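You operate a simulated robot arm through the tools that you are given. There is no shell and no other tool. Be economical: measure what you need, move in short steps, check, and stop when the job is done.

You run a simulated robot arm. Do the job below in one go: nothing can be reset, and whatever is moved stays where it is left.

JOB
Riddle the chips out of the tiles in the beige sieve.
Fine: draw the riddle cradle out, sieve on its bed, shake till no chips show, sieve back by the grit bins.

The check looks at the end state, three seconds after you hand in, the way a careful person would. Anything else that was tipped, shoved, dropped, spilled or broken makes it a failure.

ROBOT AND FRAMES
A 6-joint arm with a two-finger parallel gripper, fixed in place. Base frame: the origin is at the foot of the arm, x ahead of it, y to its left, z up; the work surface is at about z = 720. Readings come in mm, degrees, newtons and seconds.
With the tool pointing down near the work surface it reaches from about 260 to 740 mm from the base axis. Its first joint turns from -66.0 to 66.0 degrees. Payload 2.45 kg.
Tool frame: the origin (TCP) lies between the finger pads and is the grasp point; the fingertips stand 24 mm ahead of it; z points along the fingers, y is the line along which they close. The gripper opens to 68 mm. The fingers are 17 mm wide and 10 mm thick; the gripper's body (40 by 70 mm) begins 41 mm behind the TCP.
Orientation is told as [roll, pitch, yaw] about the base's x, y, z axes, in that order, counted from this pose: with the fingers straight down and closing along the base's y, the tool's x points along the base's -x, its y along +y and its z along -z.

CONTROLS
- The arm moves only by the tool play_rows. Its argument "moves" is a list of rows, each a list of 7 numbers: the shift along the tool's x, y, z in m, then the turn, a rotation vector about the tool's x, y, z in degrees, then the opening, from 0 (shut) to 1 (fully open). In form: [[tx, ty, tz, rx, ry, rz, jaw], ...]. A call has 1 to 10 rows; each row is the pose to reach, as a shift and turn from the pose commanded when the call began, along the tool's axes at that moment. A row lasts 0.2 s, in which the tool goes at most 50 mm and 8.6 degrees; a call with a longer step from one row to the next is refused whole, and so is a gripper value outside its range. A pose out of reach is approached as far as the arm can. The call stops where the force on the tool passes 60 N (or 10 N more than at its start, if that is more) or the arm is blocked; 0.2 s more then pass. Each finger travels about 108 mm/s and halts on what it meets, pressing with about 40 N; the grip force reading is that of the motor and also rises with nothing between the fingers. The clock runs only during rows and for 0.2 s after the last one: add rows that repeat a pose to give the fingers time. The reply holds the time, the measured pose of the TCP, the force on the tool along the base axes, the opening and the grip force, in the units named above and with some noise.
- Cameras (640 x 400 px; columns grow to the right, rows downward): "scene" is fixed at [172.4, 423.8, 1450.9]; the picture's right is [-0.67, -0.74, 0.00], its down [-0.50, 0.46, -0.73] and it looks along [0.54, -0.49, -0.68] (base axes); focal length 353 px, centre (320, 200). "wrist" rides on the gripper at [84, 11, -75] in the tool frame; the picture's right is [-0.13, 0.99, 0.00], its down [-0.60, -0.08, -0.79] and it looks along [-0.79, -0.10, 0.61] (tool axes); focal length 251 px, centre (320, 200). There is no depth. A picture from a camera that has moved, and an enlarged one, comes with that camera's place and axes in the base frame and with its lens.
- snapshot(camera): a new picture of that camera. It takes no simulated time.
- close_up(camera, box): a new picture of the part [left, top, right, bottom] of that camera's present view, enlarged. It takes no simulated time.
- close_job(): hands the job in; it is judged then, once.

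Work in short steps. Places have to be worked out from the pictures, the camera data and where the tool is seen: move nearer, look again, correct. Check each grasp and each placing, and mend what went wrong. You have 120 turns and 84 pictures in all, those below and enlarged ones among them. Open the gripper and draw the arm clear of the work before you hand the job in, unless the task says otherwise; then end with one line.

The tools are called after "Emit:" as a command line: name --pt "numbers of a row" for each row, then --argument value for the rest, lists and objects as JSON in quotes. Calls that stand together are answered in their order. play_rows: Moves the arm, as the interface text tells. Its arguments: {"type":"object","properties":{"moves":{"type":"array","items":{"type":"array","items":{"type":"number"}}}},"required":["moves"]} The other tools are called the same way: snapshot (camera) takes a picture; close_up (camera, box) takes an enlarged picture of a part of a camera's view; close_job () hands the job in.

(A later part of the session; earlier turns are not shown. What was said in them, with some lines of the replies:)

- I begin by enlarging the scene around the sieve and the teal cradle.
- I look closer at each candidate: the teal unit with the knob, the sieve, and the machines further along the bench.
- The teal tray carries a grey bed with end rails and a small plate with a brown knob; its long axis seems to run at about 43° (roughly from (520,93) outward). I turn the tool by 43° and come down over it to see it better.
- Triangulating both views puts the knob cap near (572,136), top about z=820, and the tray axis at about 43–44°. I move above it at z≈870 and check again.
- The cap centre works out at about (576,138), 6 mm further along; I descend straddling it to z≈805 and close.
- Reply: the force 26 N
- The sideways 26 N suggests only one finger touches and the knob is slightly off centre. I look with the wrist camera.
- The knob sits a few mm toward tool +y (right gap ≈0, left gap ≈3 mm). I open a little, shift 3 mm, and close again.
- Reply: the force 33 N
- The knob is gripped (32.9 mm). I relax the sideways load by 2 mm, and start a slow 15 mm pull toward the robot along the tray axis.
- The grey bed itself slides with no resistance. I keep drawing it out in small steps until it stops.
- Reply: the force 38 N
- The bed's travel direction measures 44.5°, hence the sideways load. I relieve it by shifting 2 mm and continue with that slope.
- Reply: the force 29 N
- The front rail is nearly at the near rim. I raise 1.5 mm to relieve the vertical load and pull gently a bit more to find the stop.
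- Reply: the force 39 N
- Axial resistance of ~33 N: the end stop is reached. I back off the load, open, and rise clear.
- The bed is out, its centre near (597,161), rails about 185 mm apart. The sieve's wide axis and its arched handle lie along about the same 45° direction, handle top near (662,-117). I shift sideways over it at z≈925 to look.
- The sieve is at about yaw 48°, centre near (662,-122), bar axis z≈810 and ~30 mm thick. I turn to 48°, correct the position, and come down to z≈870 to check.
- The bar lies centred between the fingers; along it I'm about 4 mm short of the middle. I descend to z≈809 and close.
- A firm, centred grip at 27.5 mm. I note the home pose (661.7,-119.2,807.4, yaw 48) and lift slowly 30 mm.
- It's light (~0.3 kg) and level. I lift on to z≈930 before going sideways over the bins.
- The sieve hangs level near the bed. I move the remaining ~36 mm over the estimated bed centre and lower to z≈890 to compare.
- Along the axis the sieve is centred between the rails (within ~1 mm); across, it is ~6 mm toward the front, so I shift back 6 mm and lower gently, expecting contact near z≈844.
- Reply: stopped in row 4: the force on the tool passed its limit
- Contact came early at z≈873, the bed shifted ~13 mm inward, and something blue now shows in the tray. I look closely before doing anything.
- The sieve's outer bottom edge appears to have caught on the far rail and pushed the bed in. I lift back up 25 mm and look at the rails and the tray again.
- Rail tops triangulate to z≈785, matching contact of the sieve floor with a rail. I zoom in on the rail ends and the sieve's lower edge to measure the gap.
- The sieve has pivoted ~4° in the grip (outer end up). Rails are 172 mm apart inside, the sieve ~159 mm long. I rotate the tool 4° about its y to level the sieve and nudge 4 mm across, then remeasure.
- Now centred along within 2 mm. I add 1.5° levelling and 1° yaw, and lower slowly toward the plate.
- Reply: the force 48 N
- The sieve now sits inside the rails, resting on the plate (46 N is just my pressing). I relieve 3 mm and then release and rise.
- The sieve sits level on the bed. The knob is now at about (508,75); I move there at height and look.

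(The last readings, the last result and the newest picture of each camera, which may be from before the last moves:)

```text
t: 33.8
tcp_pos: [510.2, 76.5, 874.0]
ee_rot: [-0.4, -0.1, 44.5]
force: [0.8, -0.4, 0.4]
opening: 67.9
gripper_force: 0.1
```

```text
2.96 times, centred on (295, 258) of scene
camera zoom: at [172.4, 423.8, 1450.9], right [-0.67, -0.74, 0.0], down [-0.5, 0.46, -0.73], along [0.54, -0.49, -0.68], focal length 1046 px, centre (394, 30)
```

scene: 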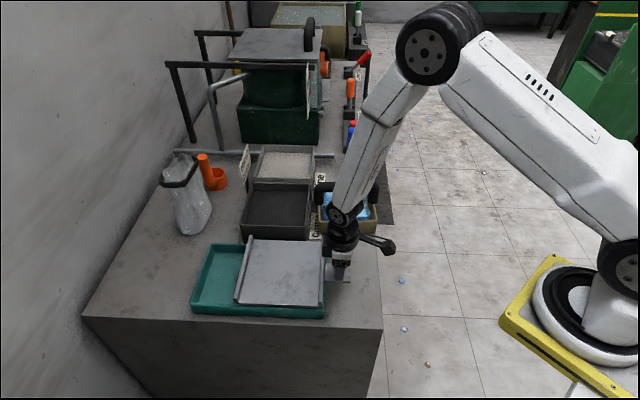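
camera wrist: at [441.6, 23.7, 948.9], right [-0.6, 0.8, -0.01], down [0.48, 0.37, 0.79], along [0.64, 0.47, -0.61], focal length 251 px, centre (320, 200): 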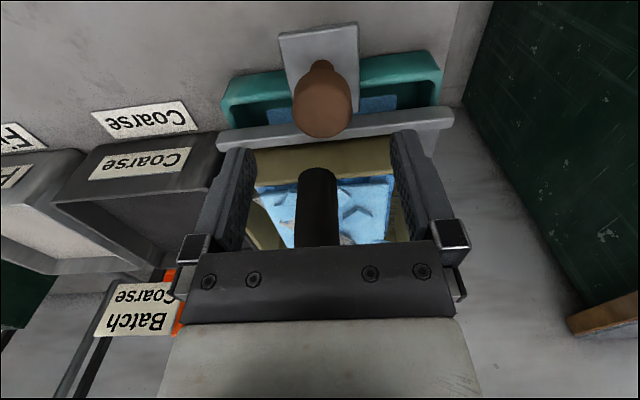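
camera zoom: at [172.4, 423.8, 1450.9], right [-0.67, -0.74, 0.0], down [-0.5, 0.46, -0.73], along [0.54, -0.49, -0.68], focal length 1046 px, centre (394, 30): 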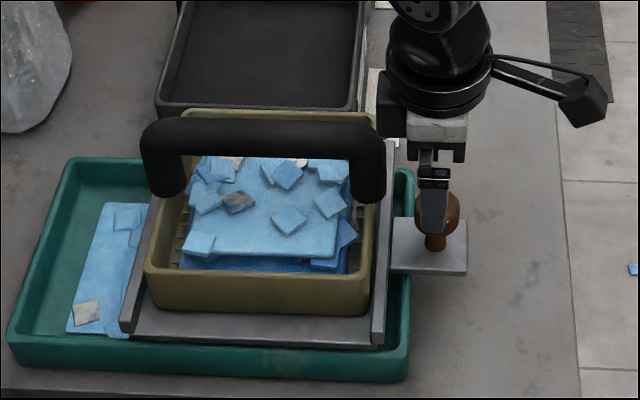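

The knob is under the fingers, but the gripper body would come close to the sieve's handle end. So I tilt the tool 15° (body leaning toward the robot) while descending around the knob, staying open to check.

Emit:
play_rows --pt "0 0.001 0.0 0 -7.5 0 1" --pt "-0.002 0.0015 0.01 0 -15 0 1" --pt "-0.003 0.0015 0.035 0 -15 0 1" --pt "-0.003 0.0015 0.055 0 -15 0 1" --pt "-0.003 0.0015 0.067 0 -15 0 1" --pt "-0.003 0.0015 0.067 0 -15 0 1"

Emit:
close_up --camera "scene" --box '[240, 190, 360, 300]'

Emit:
snapshot --camera "wrist"

```text
t: 35.2
tcp_pos: [509.7, 77.0, 806.1]
ee_rot: [-0.4, -15.0, 44.5]
force: [0.0, 1.1, -0.3]
opening: 67.9
gripper_force: 0.0
```

```text
3.64 times, centred on (300, 245) of scene
camera zoom: at [172.4, 423.8, 1450.9], right [-0.67, -0.74, 0.0], down [-0.5, 0.46, -0.73], along [0.54, -0.49, -0.68], focal length 1284 px, centre (393, 36)
```

zoom: 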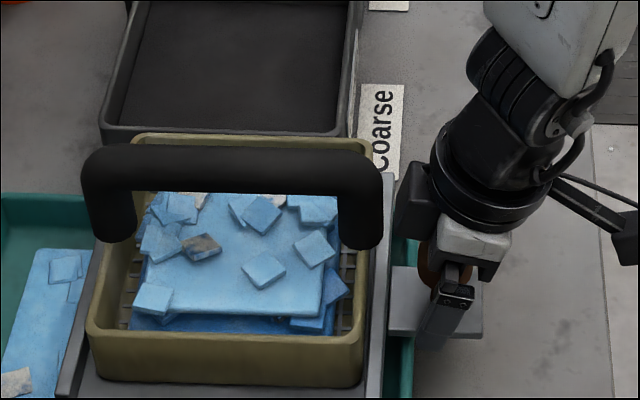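

```text
40 pictures are left
camera wrist: at [429.9, 12.1, 857.4], right [-0.61, 0.8, 0.03], down [0.32, 0.21, 0.92], along [0.73, 0.57, -0.38], focal length 251 px, centre (320, 200)
```

wrist: 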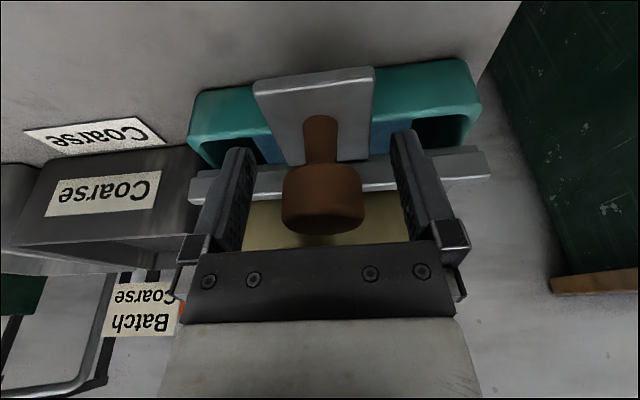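

Good clearance from the handle and the knob is midway between the fingers. I close.

Emit:
play_rows --pt "0 0 0 0 0 0 0.6" --pt "0 0 0 0 0 0 0.2" --pt "0 0 0 0 0 0 0.2" --pt "0 0 0 0 0 0 0.2"

Emit:
snapshot --camera "wrist"

```text
t: 36.2
tcp_pos: [509.3, 77.4, 805.4]
ee_rot: [-0.3, -15.0, 44.6]
force: [-8.8, 10.4, 2.6]
opening: 33.2
gripper_force: 44.5
```

```text
39 pictures are left
camera wrist: at [429.2, 12.7, 857.4], right [-0.61, 0.79, 0.03], down [0.32, 0.21, 0.92], along [0.73, 0.57, -0.38], focal length 251 px, centre (320, 200)
```

wrist: 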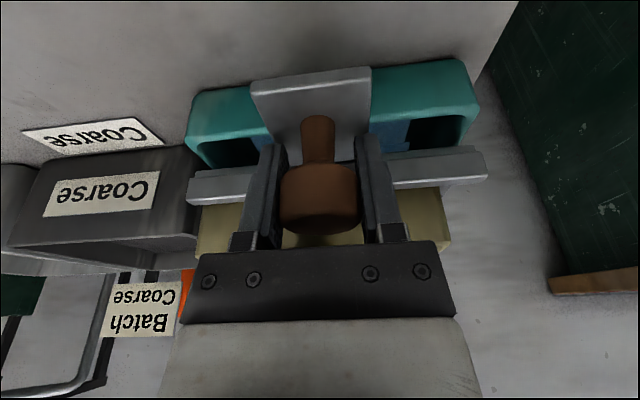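

Held at 33 mm. I now shake gently: ±8 mm strokes along the slide axis, staying clear of the stop, then inspect.

Emit:
play_rows --pt "-0.0077 0 0.0021 0 0 0 0.2" --pt "-0.0155 0 0.0041 0 0 0 0.2" --pt "-0.0077 0 0.0021 0 0 0 0.2" --pt "0 0 0 0 0 0 0.2" --pt "-0.0077 0 0.0021 0 0 0 0.2" --pt "-0.0155 0 0.0041 0 0 0 0.2" --pt "-0.0077 0 0.0021 0 0 0 0.2" --pt "0 0 0 0 0 0 0.2"

Emit:
close_up --camera "scene" --box '[190, 190, 360, 320]'

```text
t: 38.0
tcp_pos: [510.8, 77.8, 807.7]
ee_rot: [-0.1, -15.2, 44.7]
force: [-26.1, 27.8, 23.1]
opening: 33.1
gripper_force: 44.9
```

```text
3.08 times, centred on (275, 255) of scene
camera zoom: at [171.4, 424.4, 1450.9], right [-0.67, -0.74, 0.0], down [-0.5, 0.46, -0.73], along [0.54, -0.49, -0.68], focal length 1086 px, centre (458, 31)
```

zoom: 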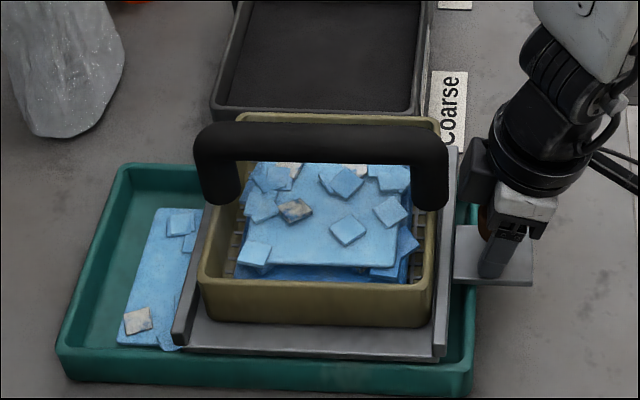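

Nothing changed yet; the earlier jolt did let some through, so the shaking must be brisker. I relieve the side load and use quick 18 mm strokes.

Emit:
play_rows --pt "-0.0004 0.003 -0.0014 0 0 0 0.2" --pt "-0.0174 0.003 0.003 0 0 0 0.2" --pt "-0.0004 0.003 -0.0014 0 0 0 0.2" --pt "-0.0174 0.003 0.003 0 0 0 0.2" --pt "-0.0004 0.003 -0.0014 0 0 0 0.2" --pt "-0.0174 0.003 0.003 0 0 0 0.2" --pt "-0.0004 0.003 -0.0014 0 0 0 0.2" --pt "-0.0174 0.003 0.003 0 0 0 0.2" --pt "-0.0004 0.003 -0.0014 0 0 0 0.2"

Emit:
close_up --camera "scene" --box '[190, 190, 360, 320]'

```text
t: 40.0
tcp_pos: [509.4, 76.5, 806.6]
ee_rot: [-0.4, -14.9, 44.4]
force: [-0.8, 2.4, -21.3]
opening: 33.2
gripper_force: 45.2
```

```text
3.08 times, centred on (275, 255) of scene
camera zoom: at [172.7, 423.9, 1450.8], right [-0.67, -0.74, 0.0], down [-0.5, 0.46, -0.73], along [0.54, -0.49, -0.68], focal length 1086 px, centre (458, 31)
```

zoom: 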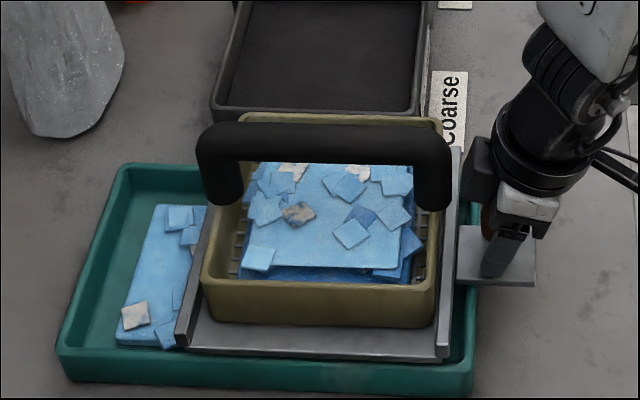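

It works: the heap in the tray grew. I keep shaking with the same strokes.

Emit:
play_rows --pt "-0.02 0.0 0.005 0 0 0 0.2" --pt "0 0 0 0 0 0 0.2" --pt "-0.02 0.0 0.005 0 0 0 0.2" --pt "0 0 0 0 0 0 0.2" --pt "-0.02 0.0 0.005 0 0 0 0.2" --pt "0 0 0 0 0 0 0.2" --pt "-0.02 0.0 0.005 0 0 0 0.2" --pt "0 0 0 0 0 0 0.2" --pt "-0.02 0.0 0.005 0 0 0 0.2" --pt "0 0 0 0 0 0 0.2"

Emit:
play_rows --pt "-0.02 0.0 0.005 0 0 0 0.2" --pt "0 0 0 0 0 0 0.2" --pt "-0.02 0.0 0.005 0 0 0 0.2" --pt "0 0 0 0 0 0 0.2" --pt "-0.02 0.0 0.005 0 0 0 0.2" --pt "0 0 0 0 0 0 0.2" --pt "-0.02 0.0 0.005 0 0 0 0.2" --pt "0 0 0 0 0 0 0.2" --pt "-0.02 0.0 0.005 0 0 0 0.2" --pt "0 0 0 0 0 0 0.2"

Emit:
close_up --camera "scene" --box '[190, 190, 360, 320]'

```text
t: 42.2
tcp_pos: [509.5, 79.0, 808.8]
ee_rot: [-0.6, -15.2, 44.5]
force: [5.2, -4.3, -2.3]
opening: 33.1
gripper_force: 44.9
```

```text
t: 44.4
tcp_pos: [511.1, 79.3, 808.6]
ee_rot: [-0.4, -15.3, 44.5]
force: [4.9, -3.1, 25.7]
opening: 33.1
gripper_force: 44.7
```

```text
3.08 times, centred on (275, 255) of scene
camera zoom: at [172.1, 423.7, 1451.0], right [-0.67, -0.74, 0.0], down [-0.5, 0.46, -0.73], along [0.54, -0.49, -0.68], focal length 1086 px, centre (458, 31)
```

zoom: 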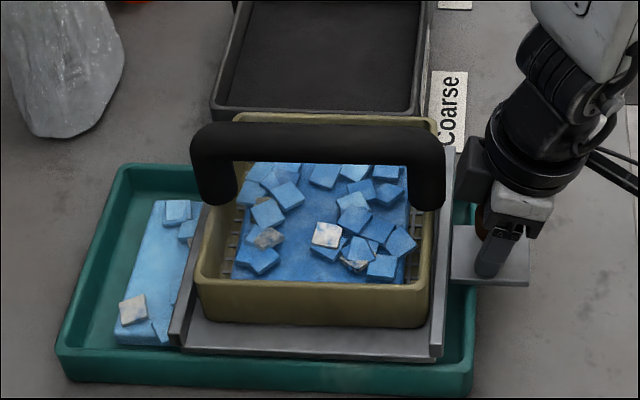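

The light chip layer in the sieve is going down. I continue shaking.

Emit:
play_rows --pt "-0.02 0.0 0.004 0 0 0 0.2" --pt "0 0 -0.001 0 0 0 0.2" --pt "-0.02 0.0 0.004 0 0 0 0.2" --pt "0 0 -0.001 0 0 0 0.2" --pt "-0.02 0.0 0.004 0 0 0 0.2" --pt "0 0 -0.001 0 0 0 0.2" --pt "-0.02 0.0 0.004 0 0 0 0.2" --pt "0 0 -0.001 0 0 0 0.2" --pt "-0.02 0.0 0.004 0 0 0 0.2" --pt "0 0 -0.001 0 0 0 0.2"

Emit:
play_rows --pt "-0.02 0.0 0.005 0 0 0 0.2" --pt "0 0 0 0 0 0 0.2" --pt "-0.02 0.0 0.005 0 0 0 0.2" --pt "0 0 0 0 0 0 0.2" --pt "-0.02 0.0 0.005 0 0 0 0.2" --pt "0 0 0 0 0 0 0.2" --pt "-0.02 0.0 0.005 0 0 0 0.2" --pt "0 0 0 0 0 0 0.2" --pt "-0.02 0.0 0.005 0 0 0 0.2" --pt "0 0 0 0 0 0 0.2"

Emit:
close_up --camera "scene" --box '[190, 190, 360, 320]'

```text
t: 46.6
tcp_pos: [508.8, 78.2, 808.7]
ee_rot: [-0.4, -14.9, 44.5]
force: [13.5, -12.3, -15.5]
opening: 33.1
gripper_force: 44.6
```

```text
t: 48.8
tcp_pos: [509.1, 78.1, 808.9]
ee_rot: [-0.4, -15.0, 44.7]
force: [11.6, -10.3, -6.3]
opening: 33.0
gripper_force: 45.4
```

```text
3.08 times, centred on (275, 255) of scene
camera zoom: at [172.8, 423.6, 1450.9], right [-0.67, -0.74, 0.0], down [-0.5, 0.46, -0.73], along [0.54, -0.49, -0.68], focal length 1086 px, centre (458, 31)
```

zoom: 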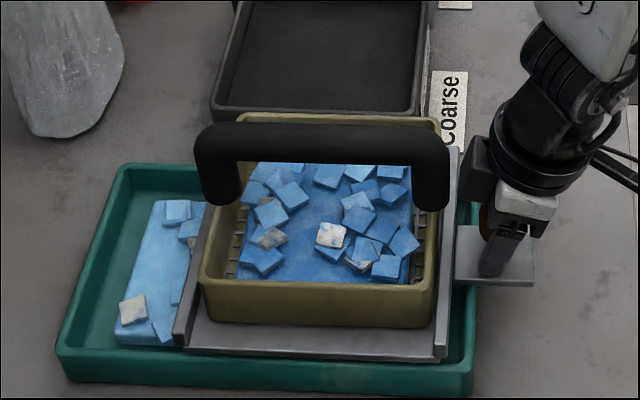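

Hardly any change between these two views. I enlarge the sieve content to see whether chips remain.

Emit:
close_up --camera "scene" --box '[245, 225, 310, 275]'

Emit:
close_up --camera "scene" --box '[215, 235, 255, 290]'

```text
8.00 times, centred on (278, 250) of scene
camera zoom: at [172.8, 423.6, 1450.9], right [-0.67, -0.74, 0.0], down [-0.5, 0.46, -0.73], along [0.54, -0.49, -0.68], focal length 2825 px, centre (660, -200)
```

zoom: 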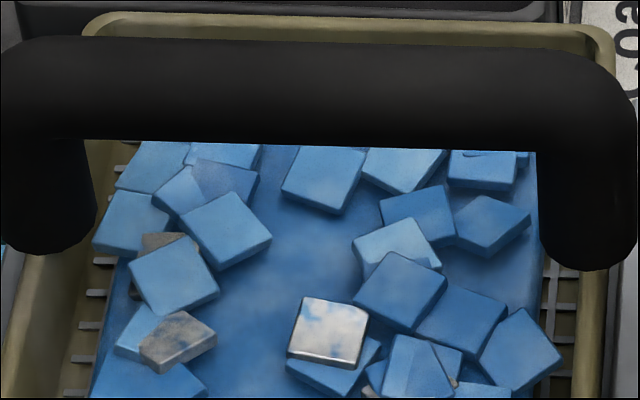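

```text
7.27 times, centred on (235, 262) of scene
camera zoom: at [172.8, 423.6, 1450.9], right [-0.67, -0.74, 0.0], down [-0.5, 0.46, -0.73], along [0.54, -0.49, -0.68], focal length 2568 px, centre (938, -254)
```

zoom: 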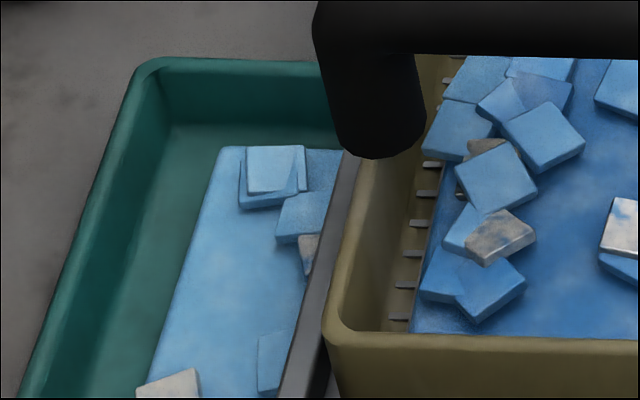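

Only the darker tile layer seems left; the light chips are in the tray. One more round of shaking to confirm nothing changes.

Emit:
play_rows --pt "-0.02 0.0 0.005 0 0 0 0.2" --pt "0 0 0 0 0 0 0.2" --pt "-0.02 0.0 0.005 0 0 0 0.2" --pt "0 0 0 0 0 0 0.2" --pt "-0.02 0.0 0.005 0 0 0 0.2" --pt "0 0 0 0 0 0 0.2" --pt "-0.02 0.0 0.005 0 0 0 0.2" --pt "0 0 0 0 0 0 0.2" --pt "-0.02 0.0 0.005 0 0 0 0.2" --pt "0 0 0 0 0 0 0.2"

Emit:
close_up --camera "scene" --box '[245, 225, 310, 275]'

Emit:
close_up --camera "scene" --box '[215, 235, 255, 290]'

```text
t: 51.0
tcp_pos: [509.2, 76.8, 809.8]
ee_rot: [-0.5, -14.6, 44.3]
force: [8.3, -6.9, -19.0]
opening: 33.1
gripper_force: 45.4
```

```text
8.00 times, centred on (278, 250) of scene
camera zoom: at [173.0, 423.7, 1450.9], right [-0.67, -0.74, 0.0], down [-0.5, 0.46, -0.73], along [0.54, -0.49, -0.68], focal length 2825 px, centre (660, -200)
```

zoom: 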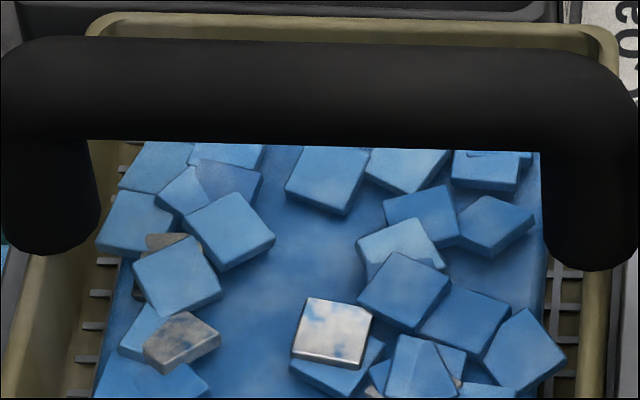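

```text
7.27 times, centred on (235, 262) of scene
camera zoom: at [173.0, 423.7, 1450.9], right [-0.67, -0.74, 0.0], down [-0.5, 0.46, -0.73], along [0.54, -0.49, -0.68], focal length 2568 px, centre (938, -254)
```

zoom: 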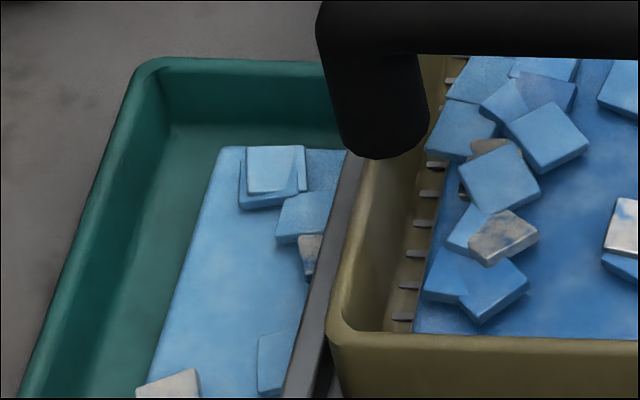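

Identical before and after, so the riddling is complete. I ease the load, release the knob and rise.

Emit:
play_rows --pt "0.0004 0 0.0012 0 0 0 0.2" --pt "0.0004 0 0.0012 0 0 0 0.6" --pt "0.0004 0 0.0012 0 0 0 1" --pt "0.0004 0 0.0012 0 0 0 1" --pt "-0.008 0 -0.03 0 0 0 1" --pt "-0.018 0 -0.067 0 0 0 1" --pt "-0.029 0 -0.11 0 0 0 1" --pt "-0.036 0 -0.14 0 7.5 0 1" --pt "-0.036 0 -0.14 0 15 0 1"

Emit:
close_up --camera "scene" --box '[200, 190, 350, 325]'

```text
t: 53.0
tcp_pos: [506.0, 78.3, 954.7]
ee_rot: [-0.4, 0.1, 44.3]
force: [0.4, -0.2, 1.0]
opening: 68.0
gripper_force: 0.0
```

```text
2.96 times, centred on (275, 258) of scene
camera zoom: at [172.4, 423.8, 1450.9], right [-0.67, -0.74, 0.0], down [-0.5, 0.46, -0.73], along [0.54, -0.49, -0.68], focal length 1046 px, centre (453, 30)
```

zoom: 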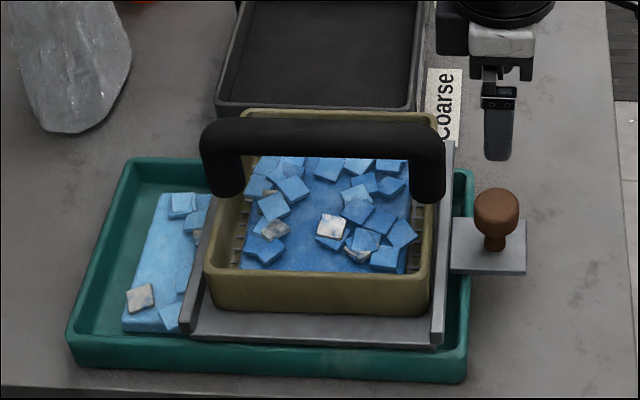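

The sieve is back in the position where I released it. I move above its handle and check the alignment.

Emit:
play_rows --pt "-0.04 -0.003 0 0 0 0 1" --pt "-0.085 -0.006 0 0 0 0 1" --pt "-0.12 -0.009 0 0 0 0 1" --pt "-0.126 -0.009 0.02 0 0 0 1" --pt "-0.126 -0.009 0.03 0 0 0 1" --pt "-0.126 -0.009 0.03 0 0 0 1"

Emit:
snapshot --camera "wrist"

Emit:
close_up --camera "scene" --box '[200, 190, 350, 325]'

```text
t: 54.4
tcp_pos: [601.7, 160.1, 923.9]
ee_rot: [-0.4, -0.1, 44.6]
force: [0.7, 0.5, 0.1]
opening: 67.9
gripper_force: 0.1
```

```text
29 pictures are left
camera wrist: at [533.1, 107.5, 998.4], right [-0.6, 0.8, -0.01], down [0.48, 0.37, 0.79], along [0.64, 0.47, -0.61], focal length 251 px, centre (320, 200)
```

wrist: 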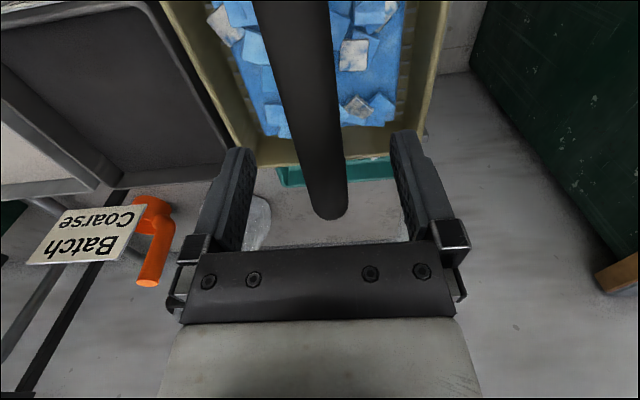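

```text
2.96 times, centred on (275, 258) of scene
camera zoom: at [172.4, 423.8, 1450.9], right [-0.67, -0.74, 0.0], down [-0.5, 0.46, -0.73], along [0.54, -0.49, -0.68], focal length 1046 px, centre (453, 30)
```

zoom: 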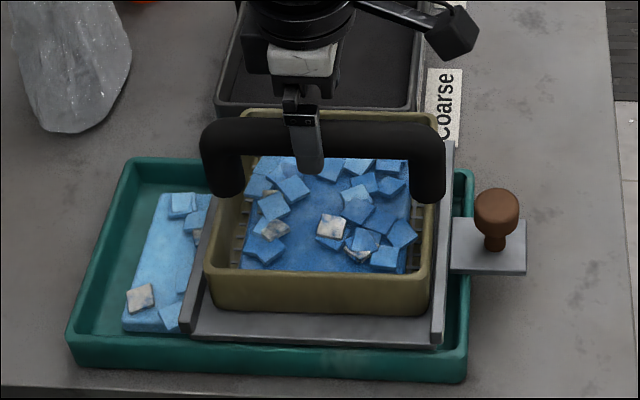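

The bar lies at yaw ≈46° and slightly toward tool −y, and its middle is ~5 mm closer to the base. I correct, descend to z≈864 and close.

Emit:
play_rows --pt "0.003 -0.002 0.01 0 0 -1 1" --pt "0.005 -0.003 0.025 0 0 -1.5 1" --pt "0.005 -0.003 0.045 0 0 -1.5 1" --pt "0.005 -0.003 0.059 0 0 -1.5 1" --pt "0.005 -0.003 0.059 0 0 -1.5 0.7" --pt "0.005 -0.003 0.059 0 0 -1.5 0.5" --pt "0.005 -0.003 0.059 0 0 -1.5 0.2" --pt "0.005 -0.003 0.059 0 0 -1.5 0.1" --pt "0.005 -0.003 0.059 0 0 -1.5 0.1"

Emit:
close_up --camera "scene" --box '[200, 190, 350, 325]'

```text
t: 56.4
tcp_pos: [601.1, 156.2, 863.2]
ee_rot: [-0.3, 0.2, 46.0]
force: [0.6, 0.0, -0.3]
opening: 27.4
gripper_force: 40.0
```

```text
2.96 times, centred on (275, 258) of scene
camera zoom: at [172.5, 423.8, 1450.9], right [-0.67, -0.74, 0.0], down [-0.5, 0.46, -0.73], along [0.54, -0.49, -0.68], focal length 1046 px, centre (453, 30)
```

zoom: 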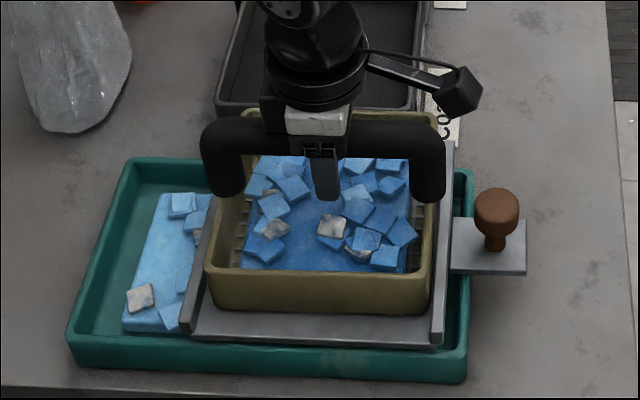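

A clean, centred grip with no side load. I lift straight up 70 mm, slowly at first.

Emit:
play_rows --pt "0 0 -0.003 0 0 0 0.1" --pt "0 0 -0.009 0 0 0 0.1" --pt "0 0 -0.018 0 0 0 0.1" --pt "0 0 -0.03 0 0 0 0.1" --pt "0 0 -0.045 0 0 0 0.1" --pt "0 0 -0.059 0 0 0 0.1" --pt "0 0 -0.068 0 0 0 0.1" --pt "0 0 -0.07 0 0 0 0.1"

Emit:
close_up --camera "scene" --box '[200, 190, 350, 325]'

```text
t: 58.2
tcp_pos: [600.5, 153.2, 933.4]
ee_rot: [-0.5, 0.0, 46.0]
force: [0.2, -0.7, -3.6]
opening: 27.1
gripper_force: 40.1
```

```text
2.96 times, centred on (275, 258) of scene
camera zoom: at [172.5, 423.8, 1450.9], right [-0.67, -0.74, 0.0], down [-0.5, 0.46, -0.73], along [0.54, -0.49, -0.68], focal length 1046 px, centre (453, 30)
```

zoom: 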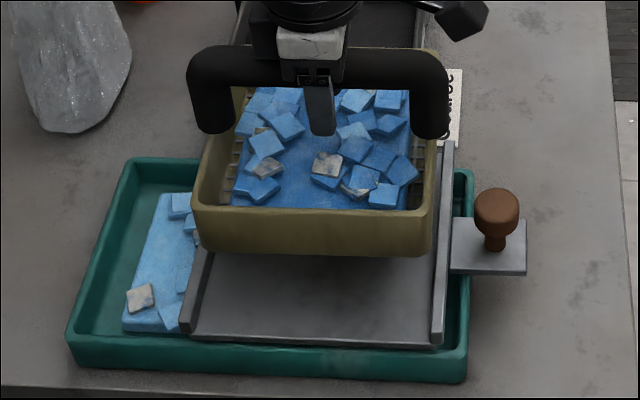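

Level, tiles in place, bed left behind. I carry it back along the same path to above its home spot (662,-119, yaw 48).

Emit:
play_rows --pt "0.006 -0.009 0 0 0 0 0.1" --pt "0.019 -0.029 0 0 0 0 0.1" --pt "0.035 -0.053 0 0 0 0 0.1" --pt "0.053 -0.081 0 0 0 0 0.1" --pt "0.072 -0.11 0 0 0 0 0.1" --pt "0.092 -0.14 0 0 0 0 0.1" --pt "0.112 -0.17 0 0 0 0 0.1" --pt "0.13 -0.198 0 0 0 -0.7 0.1" --pt "0.145 -0.221 0 0 0 -1.4 0.1" --pt "0.153 -0.233 0 0 0 -2 0.1"

Emit:
play_rows --pt "0 0 0.005 0 0 0 0.1" --pt "0 0 0.015 0 0 0 0.1" --pt "0 0 0.028 0 0 0 0.1" --pt "0 0 0.043 0 0 0 0.1" --pt "0 0 0.058 0 0 0 0.1" --pt "0 0 0.072 0 0 0 0.1" --pt "0 0 0.082 0 0 0 0.1" --pt "0 0 0.087 0 0 0 0.1" --pt "0 0 0.087 0 0 0 0.1"

Emit:
close_up --camera "scene" --box '[290, 150, 410, 245]'

```text
t: 60.4
tcp_pos: [662.0, -118.7, 938.1]
ee_rot: [-0.5, 0.0, 47.9]
force: [-0.3, 0.5, -3.2]
opening: 27.1
gripper_force: 40.3
```

```text
t: 62.4
tcp_pos: [663.2, -118.4, 848.4]
ee_rot: [-0.3, 0.0, 48.1]
force: [-0.4, 0.4, -3.9]
opening: 27.3
gripper_force: 40.1
```

```text
4.21 times, centred on (350, 198) of scene
camera zoom: at [172.5, 423.8, 1450.9], right [-0.67, -0.74, 0.0], down [-0.5, 0.46, -0.73], along [0.54, -0.49, -0.68], focal length 1487 px, centre (194, 210)
```

zoom: 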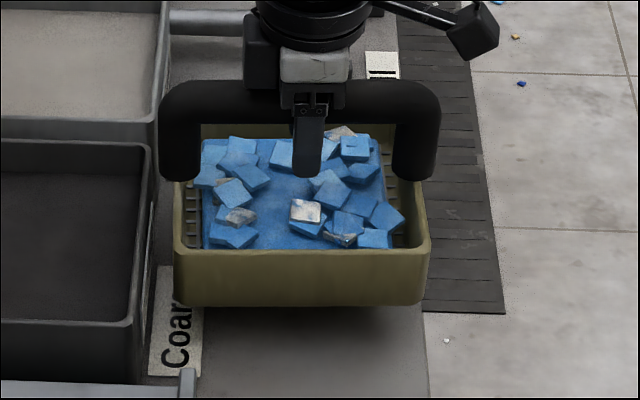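

Compared with the picture at lift-off, it's ~4 mm too far toward the bins. I correct that and lower to the surface gently.

Emit:
play_rows --pt "0.002 0 0.004 0 0 0 0.1" --pt "0.004 0 0.011 0 0 0 0.1" --pt "0.004 0 0.02 0 0 0 0.1" --pt "0.004 0 0.028 0 0 0 0.1" --pt "0.004 0 0.034 0 0 0 0.1" --pt "0.004 0 0.038 0 0 0 0.1" --pt "0.004 0 0.041 0 0 0 0.1" --pt "0.004 0 0.041 0 0 0 0.1"

Emit:
close_up --camera "scene" --box '[290, 150, 410, 245]'

```text
t: 64.2
tcp_pos: [659.6, -123.0, 807.6]
ee_rot: [-0.4, -0.1, 48.0]
force: [0.3, 0.3, -3.2]
opening: 27.2
gripper_force: 40.3
```

```text
4.21 times, centred on (350, 198) of scene
camera zoom: at [172.5, 423.8, 1450.9], right [-0.67, -0.74, 0.0], down [-0.5, 0.46, -0.73], along [0.54, -0.49, -0.68], focal length 1487 px, centre (194, 210)
```

zoom: 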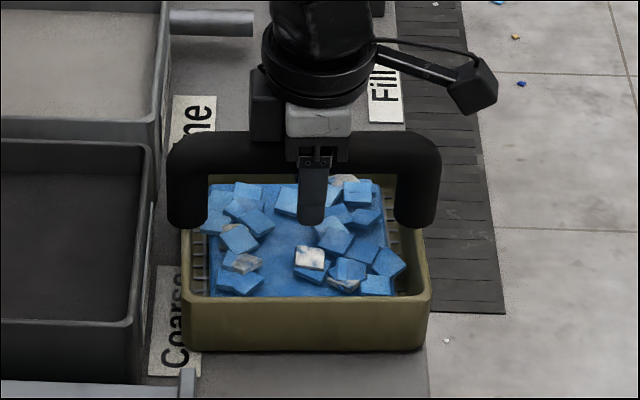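

Position matches the original view; the weight still hangs (−3 N), so I lower in 1 mm steps until it touches.

Emit:
play_rows --pt "0 0 0.001 0 0 0 0.1" --pt "0 0 0.002 0 0 0 0.1" --pt "0 0 0.003 0 0 0 0.1" --pt "0 0 0.003 0 0 0 0.1"

```text
t: 65.2
tcp_pos: [660.5, -120.5, 805.1]
ee_rot: [-0.4, 0.0, 48.1]
force: [-2.4, -1.3, 3.3]
opening: 27.2
gripper_force: 40.0
```

It has touched down (+3 N). I open, and then rise straight up.

Emit:
play_rows --pt "0 0 0.0005 0 0 0 0.3" --pt "0 0 0.0005 0 0 0 0.6" --pt "0 0 0.0005 0 0 0 1" --pt "0 0 0.0005 0 0 0 1" --pt "0 0 -0.02 0 0 0 1" --pt "0 0 -0.05 0 0 0 1" --pt "0 0 -0.09 0 0 0 1" --pt "0 0 -0.13 0 0 0 1"

Emit:
snapshot --camera "scene"

Emit:
close_up --camera "scene" --box '[290, 150, 410, 245]'

```text
t: 67.0
tcp_pos: [657.9, -121.7, 933.6]
ee_rot: [-0.3, -0.1, 48.0]
force: [0.7, -0.1, 0.0]
opening: 67.9
gripper_force: 0.1
```

```text
23 pictures are left
```

scene: 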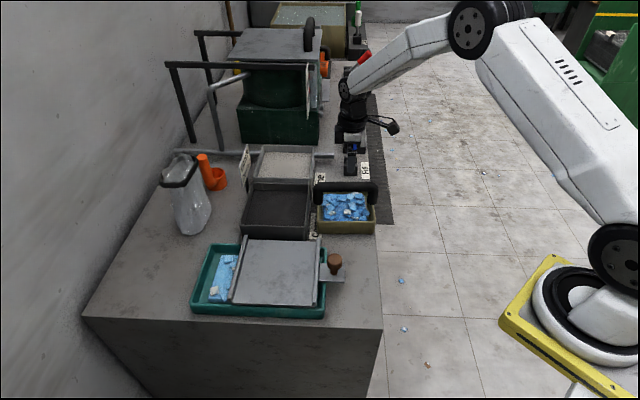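

```text
4.21 times, centred on (350, 198) of scene
camera zoom: at [172.4, 423.8, 1450.9], right [-0.67, -0.74, 0.0], down [-0.5, 0.46, -0.73], along [0.54, -0.49, -0.68], focal length 1487 px, centre (194, 210)
```

zoom: 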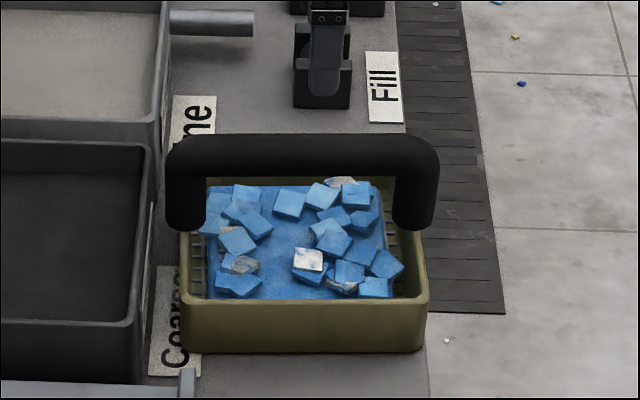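

The sieve stands level at its old place by the bins, only tiles in it; chips lie in the teal tray, and nothing else has moved. I draw the arm up and clear.

Emit:
play_rows --pt "0.0 0 -0.04 0 0 0 1" --pt "0.0 0.0 -0.08 0 0 0 1" --pt "0.02 0.03 -0.1 0 0 0 1" --pt "0.05 0.07 -0.1 0 0 0 1" --pt "0.08 0.1 -0.1 0 0 0 1" --pt "0.1 0.13 -0.1 0 0 0 1" --pt "0.1 0.13 -0.1 0 0 0 1"

Emit:
snapshot --camera "scene"

```text
t: 68.6
tcp_pos: [495.8, -107.9, 1036.1]
ee_rot: [-0.5, 0.1, 48.0]
force: [-0.2, -0.3, 0.4]
opening: 68.2
gripper_force: 0.0
```

```text
21 pictures are left
```

scene: 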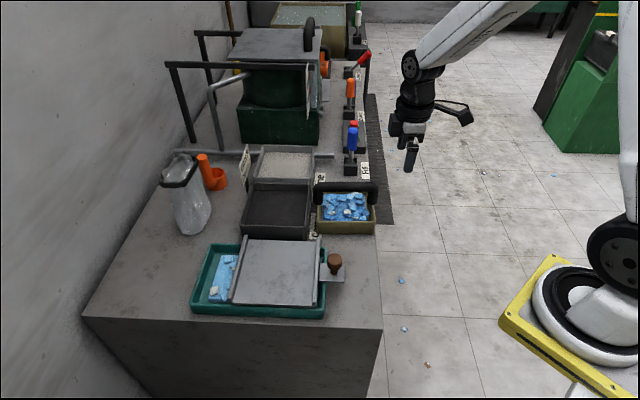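

The arm is clear with the gripper open, and everything is in place, so I hand in.

Emit:
close_job

```text
The job is handed in.
```

The chips are riddled out into the teal tray and the sieve, with only tiles showing in it, is back by the grit bins; the cradle was left drawn out, about 13 mm short of its stop, after the sieve caught a rail and nudged it in while I was setting it down.
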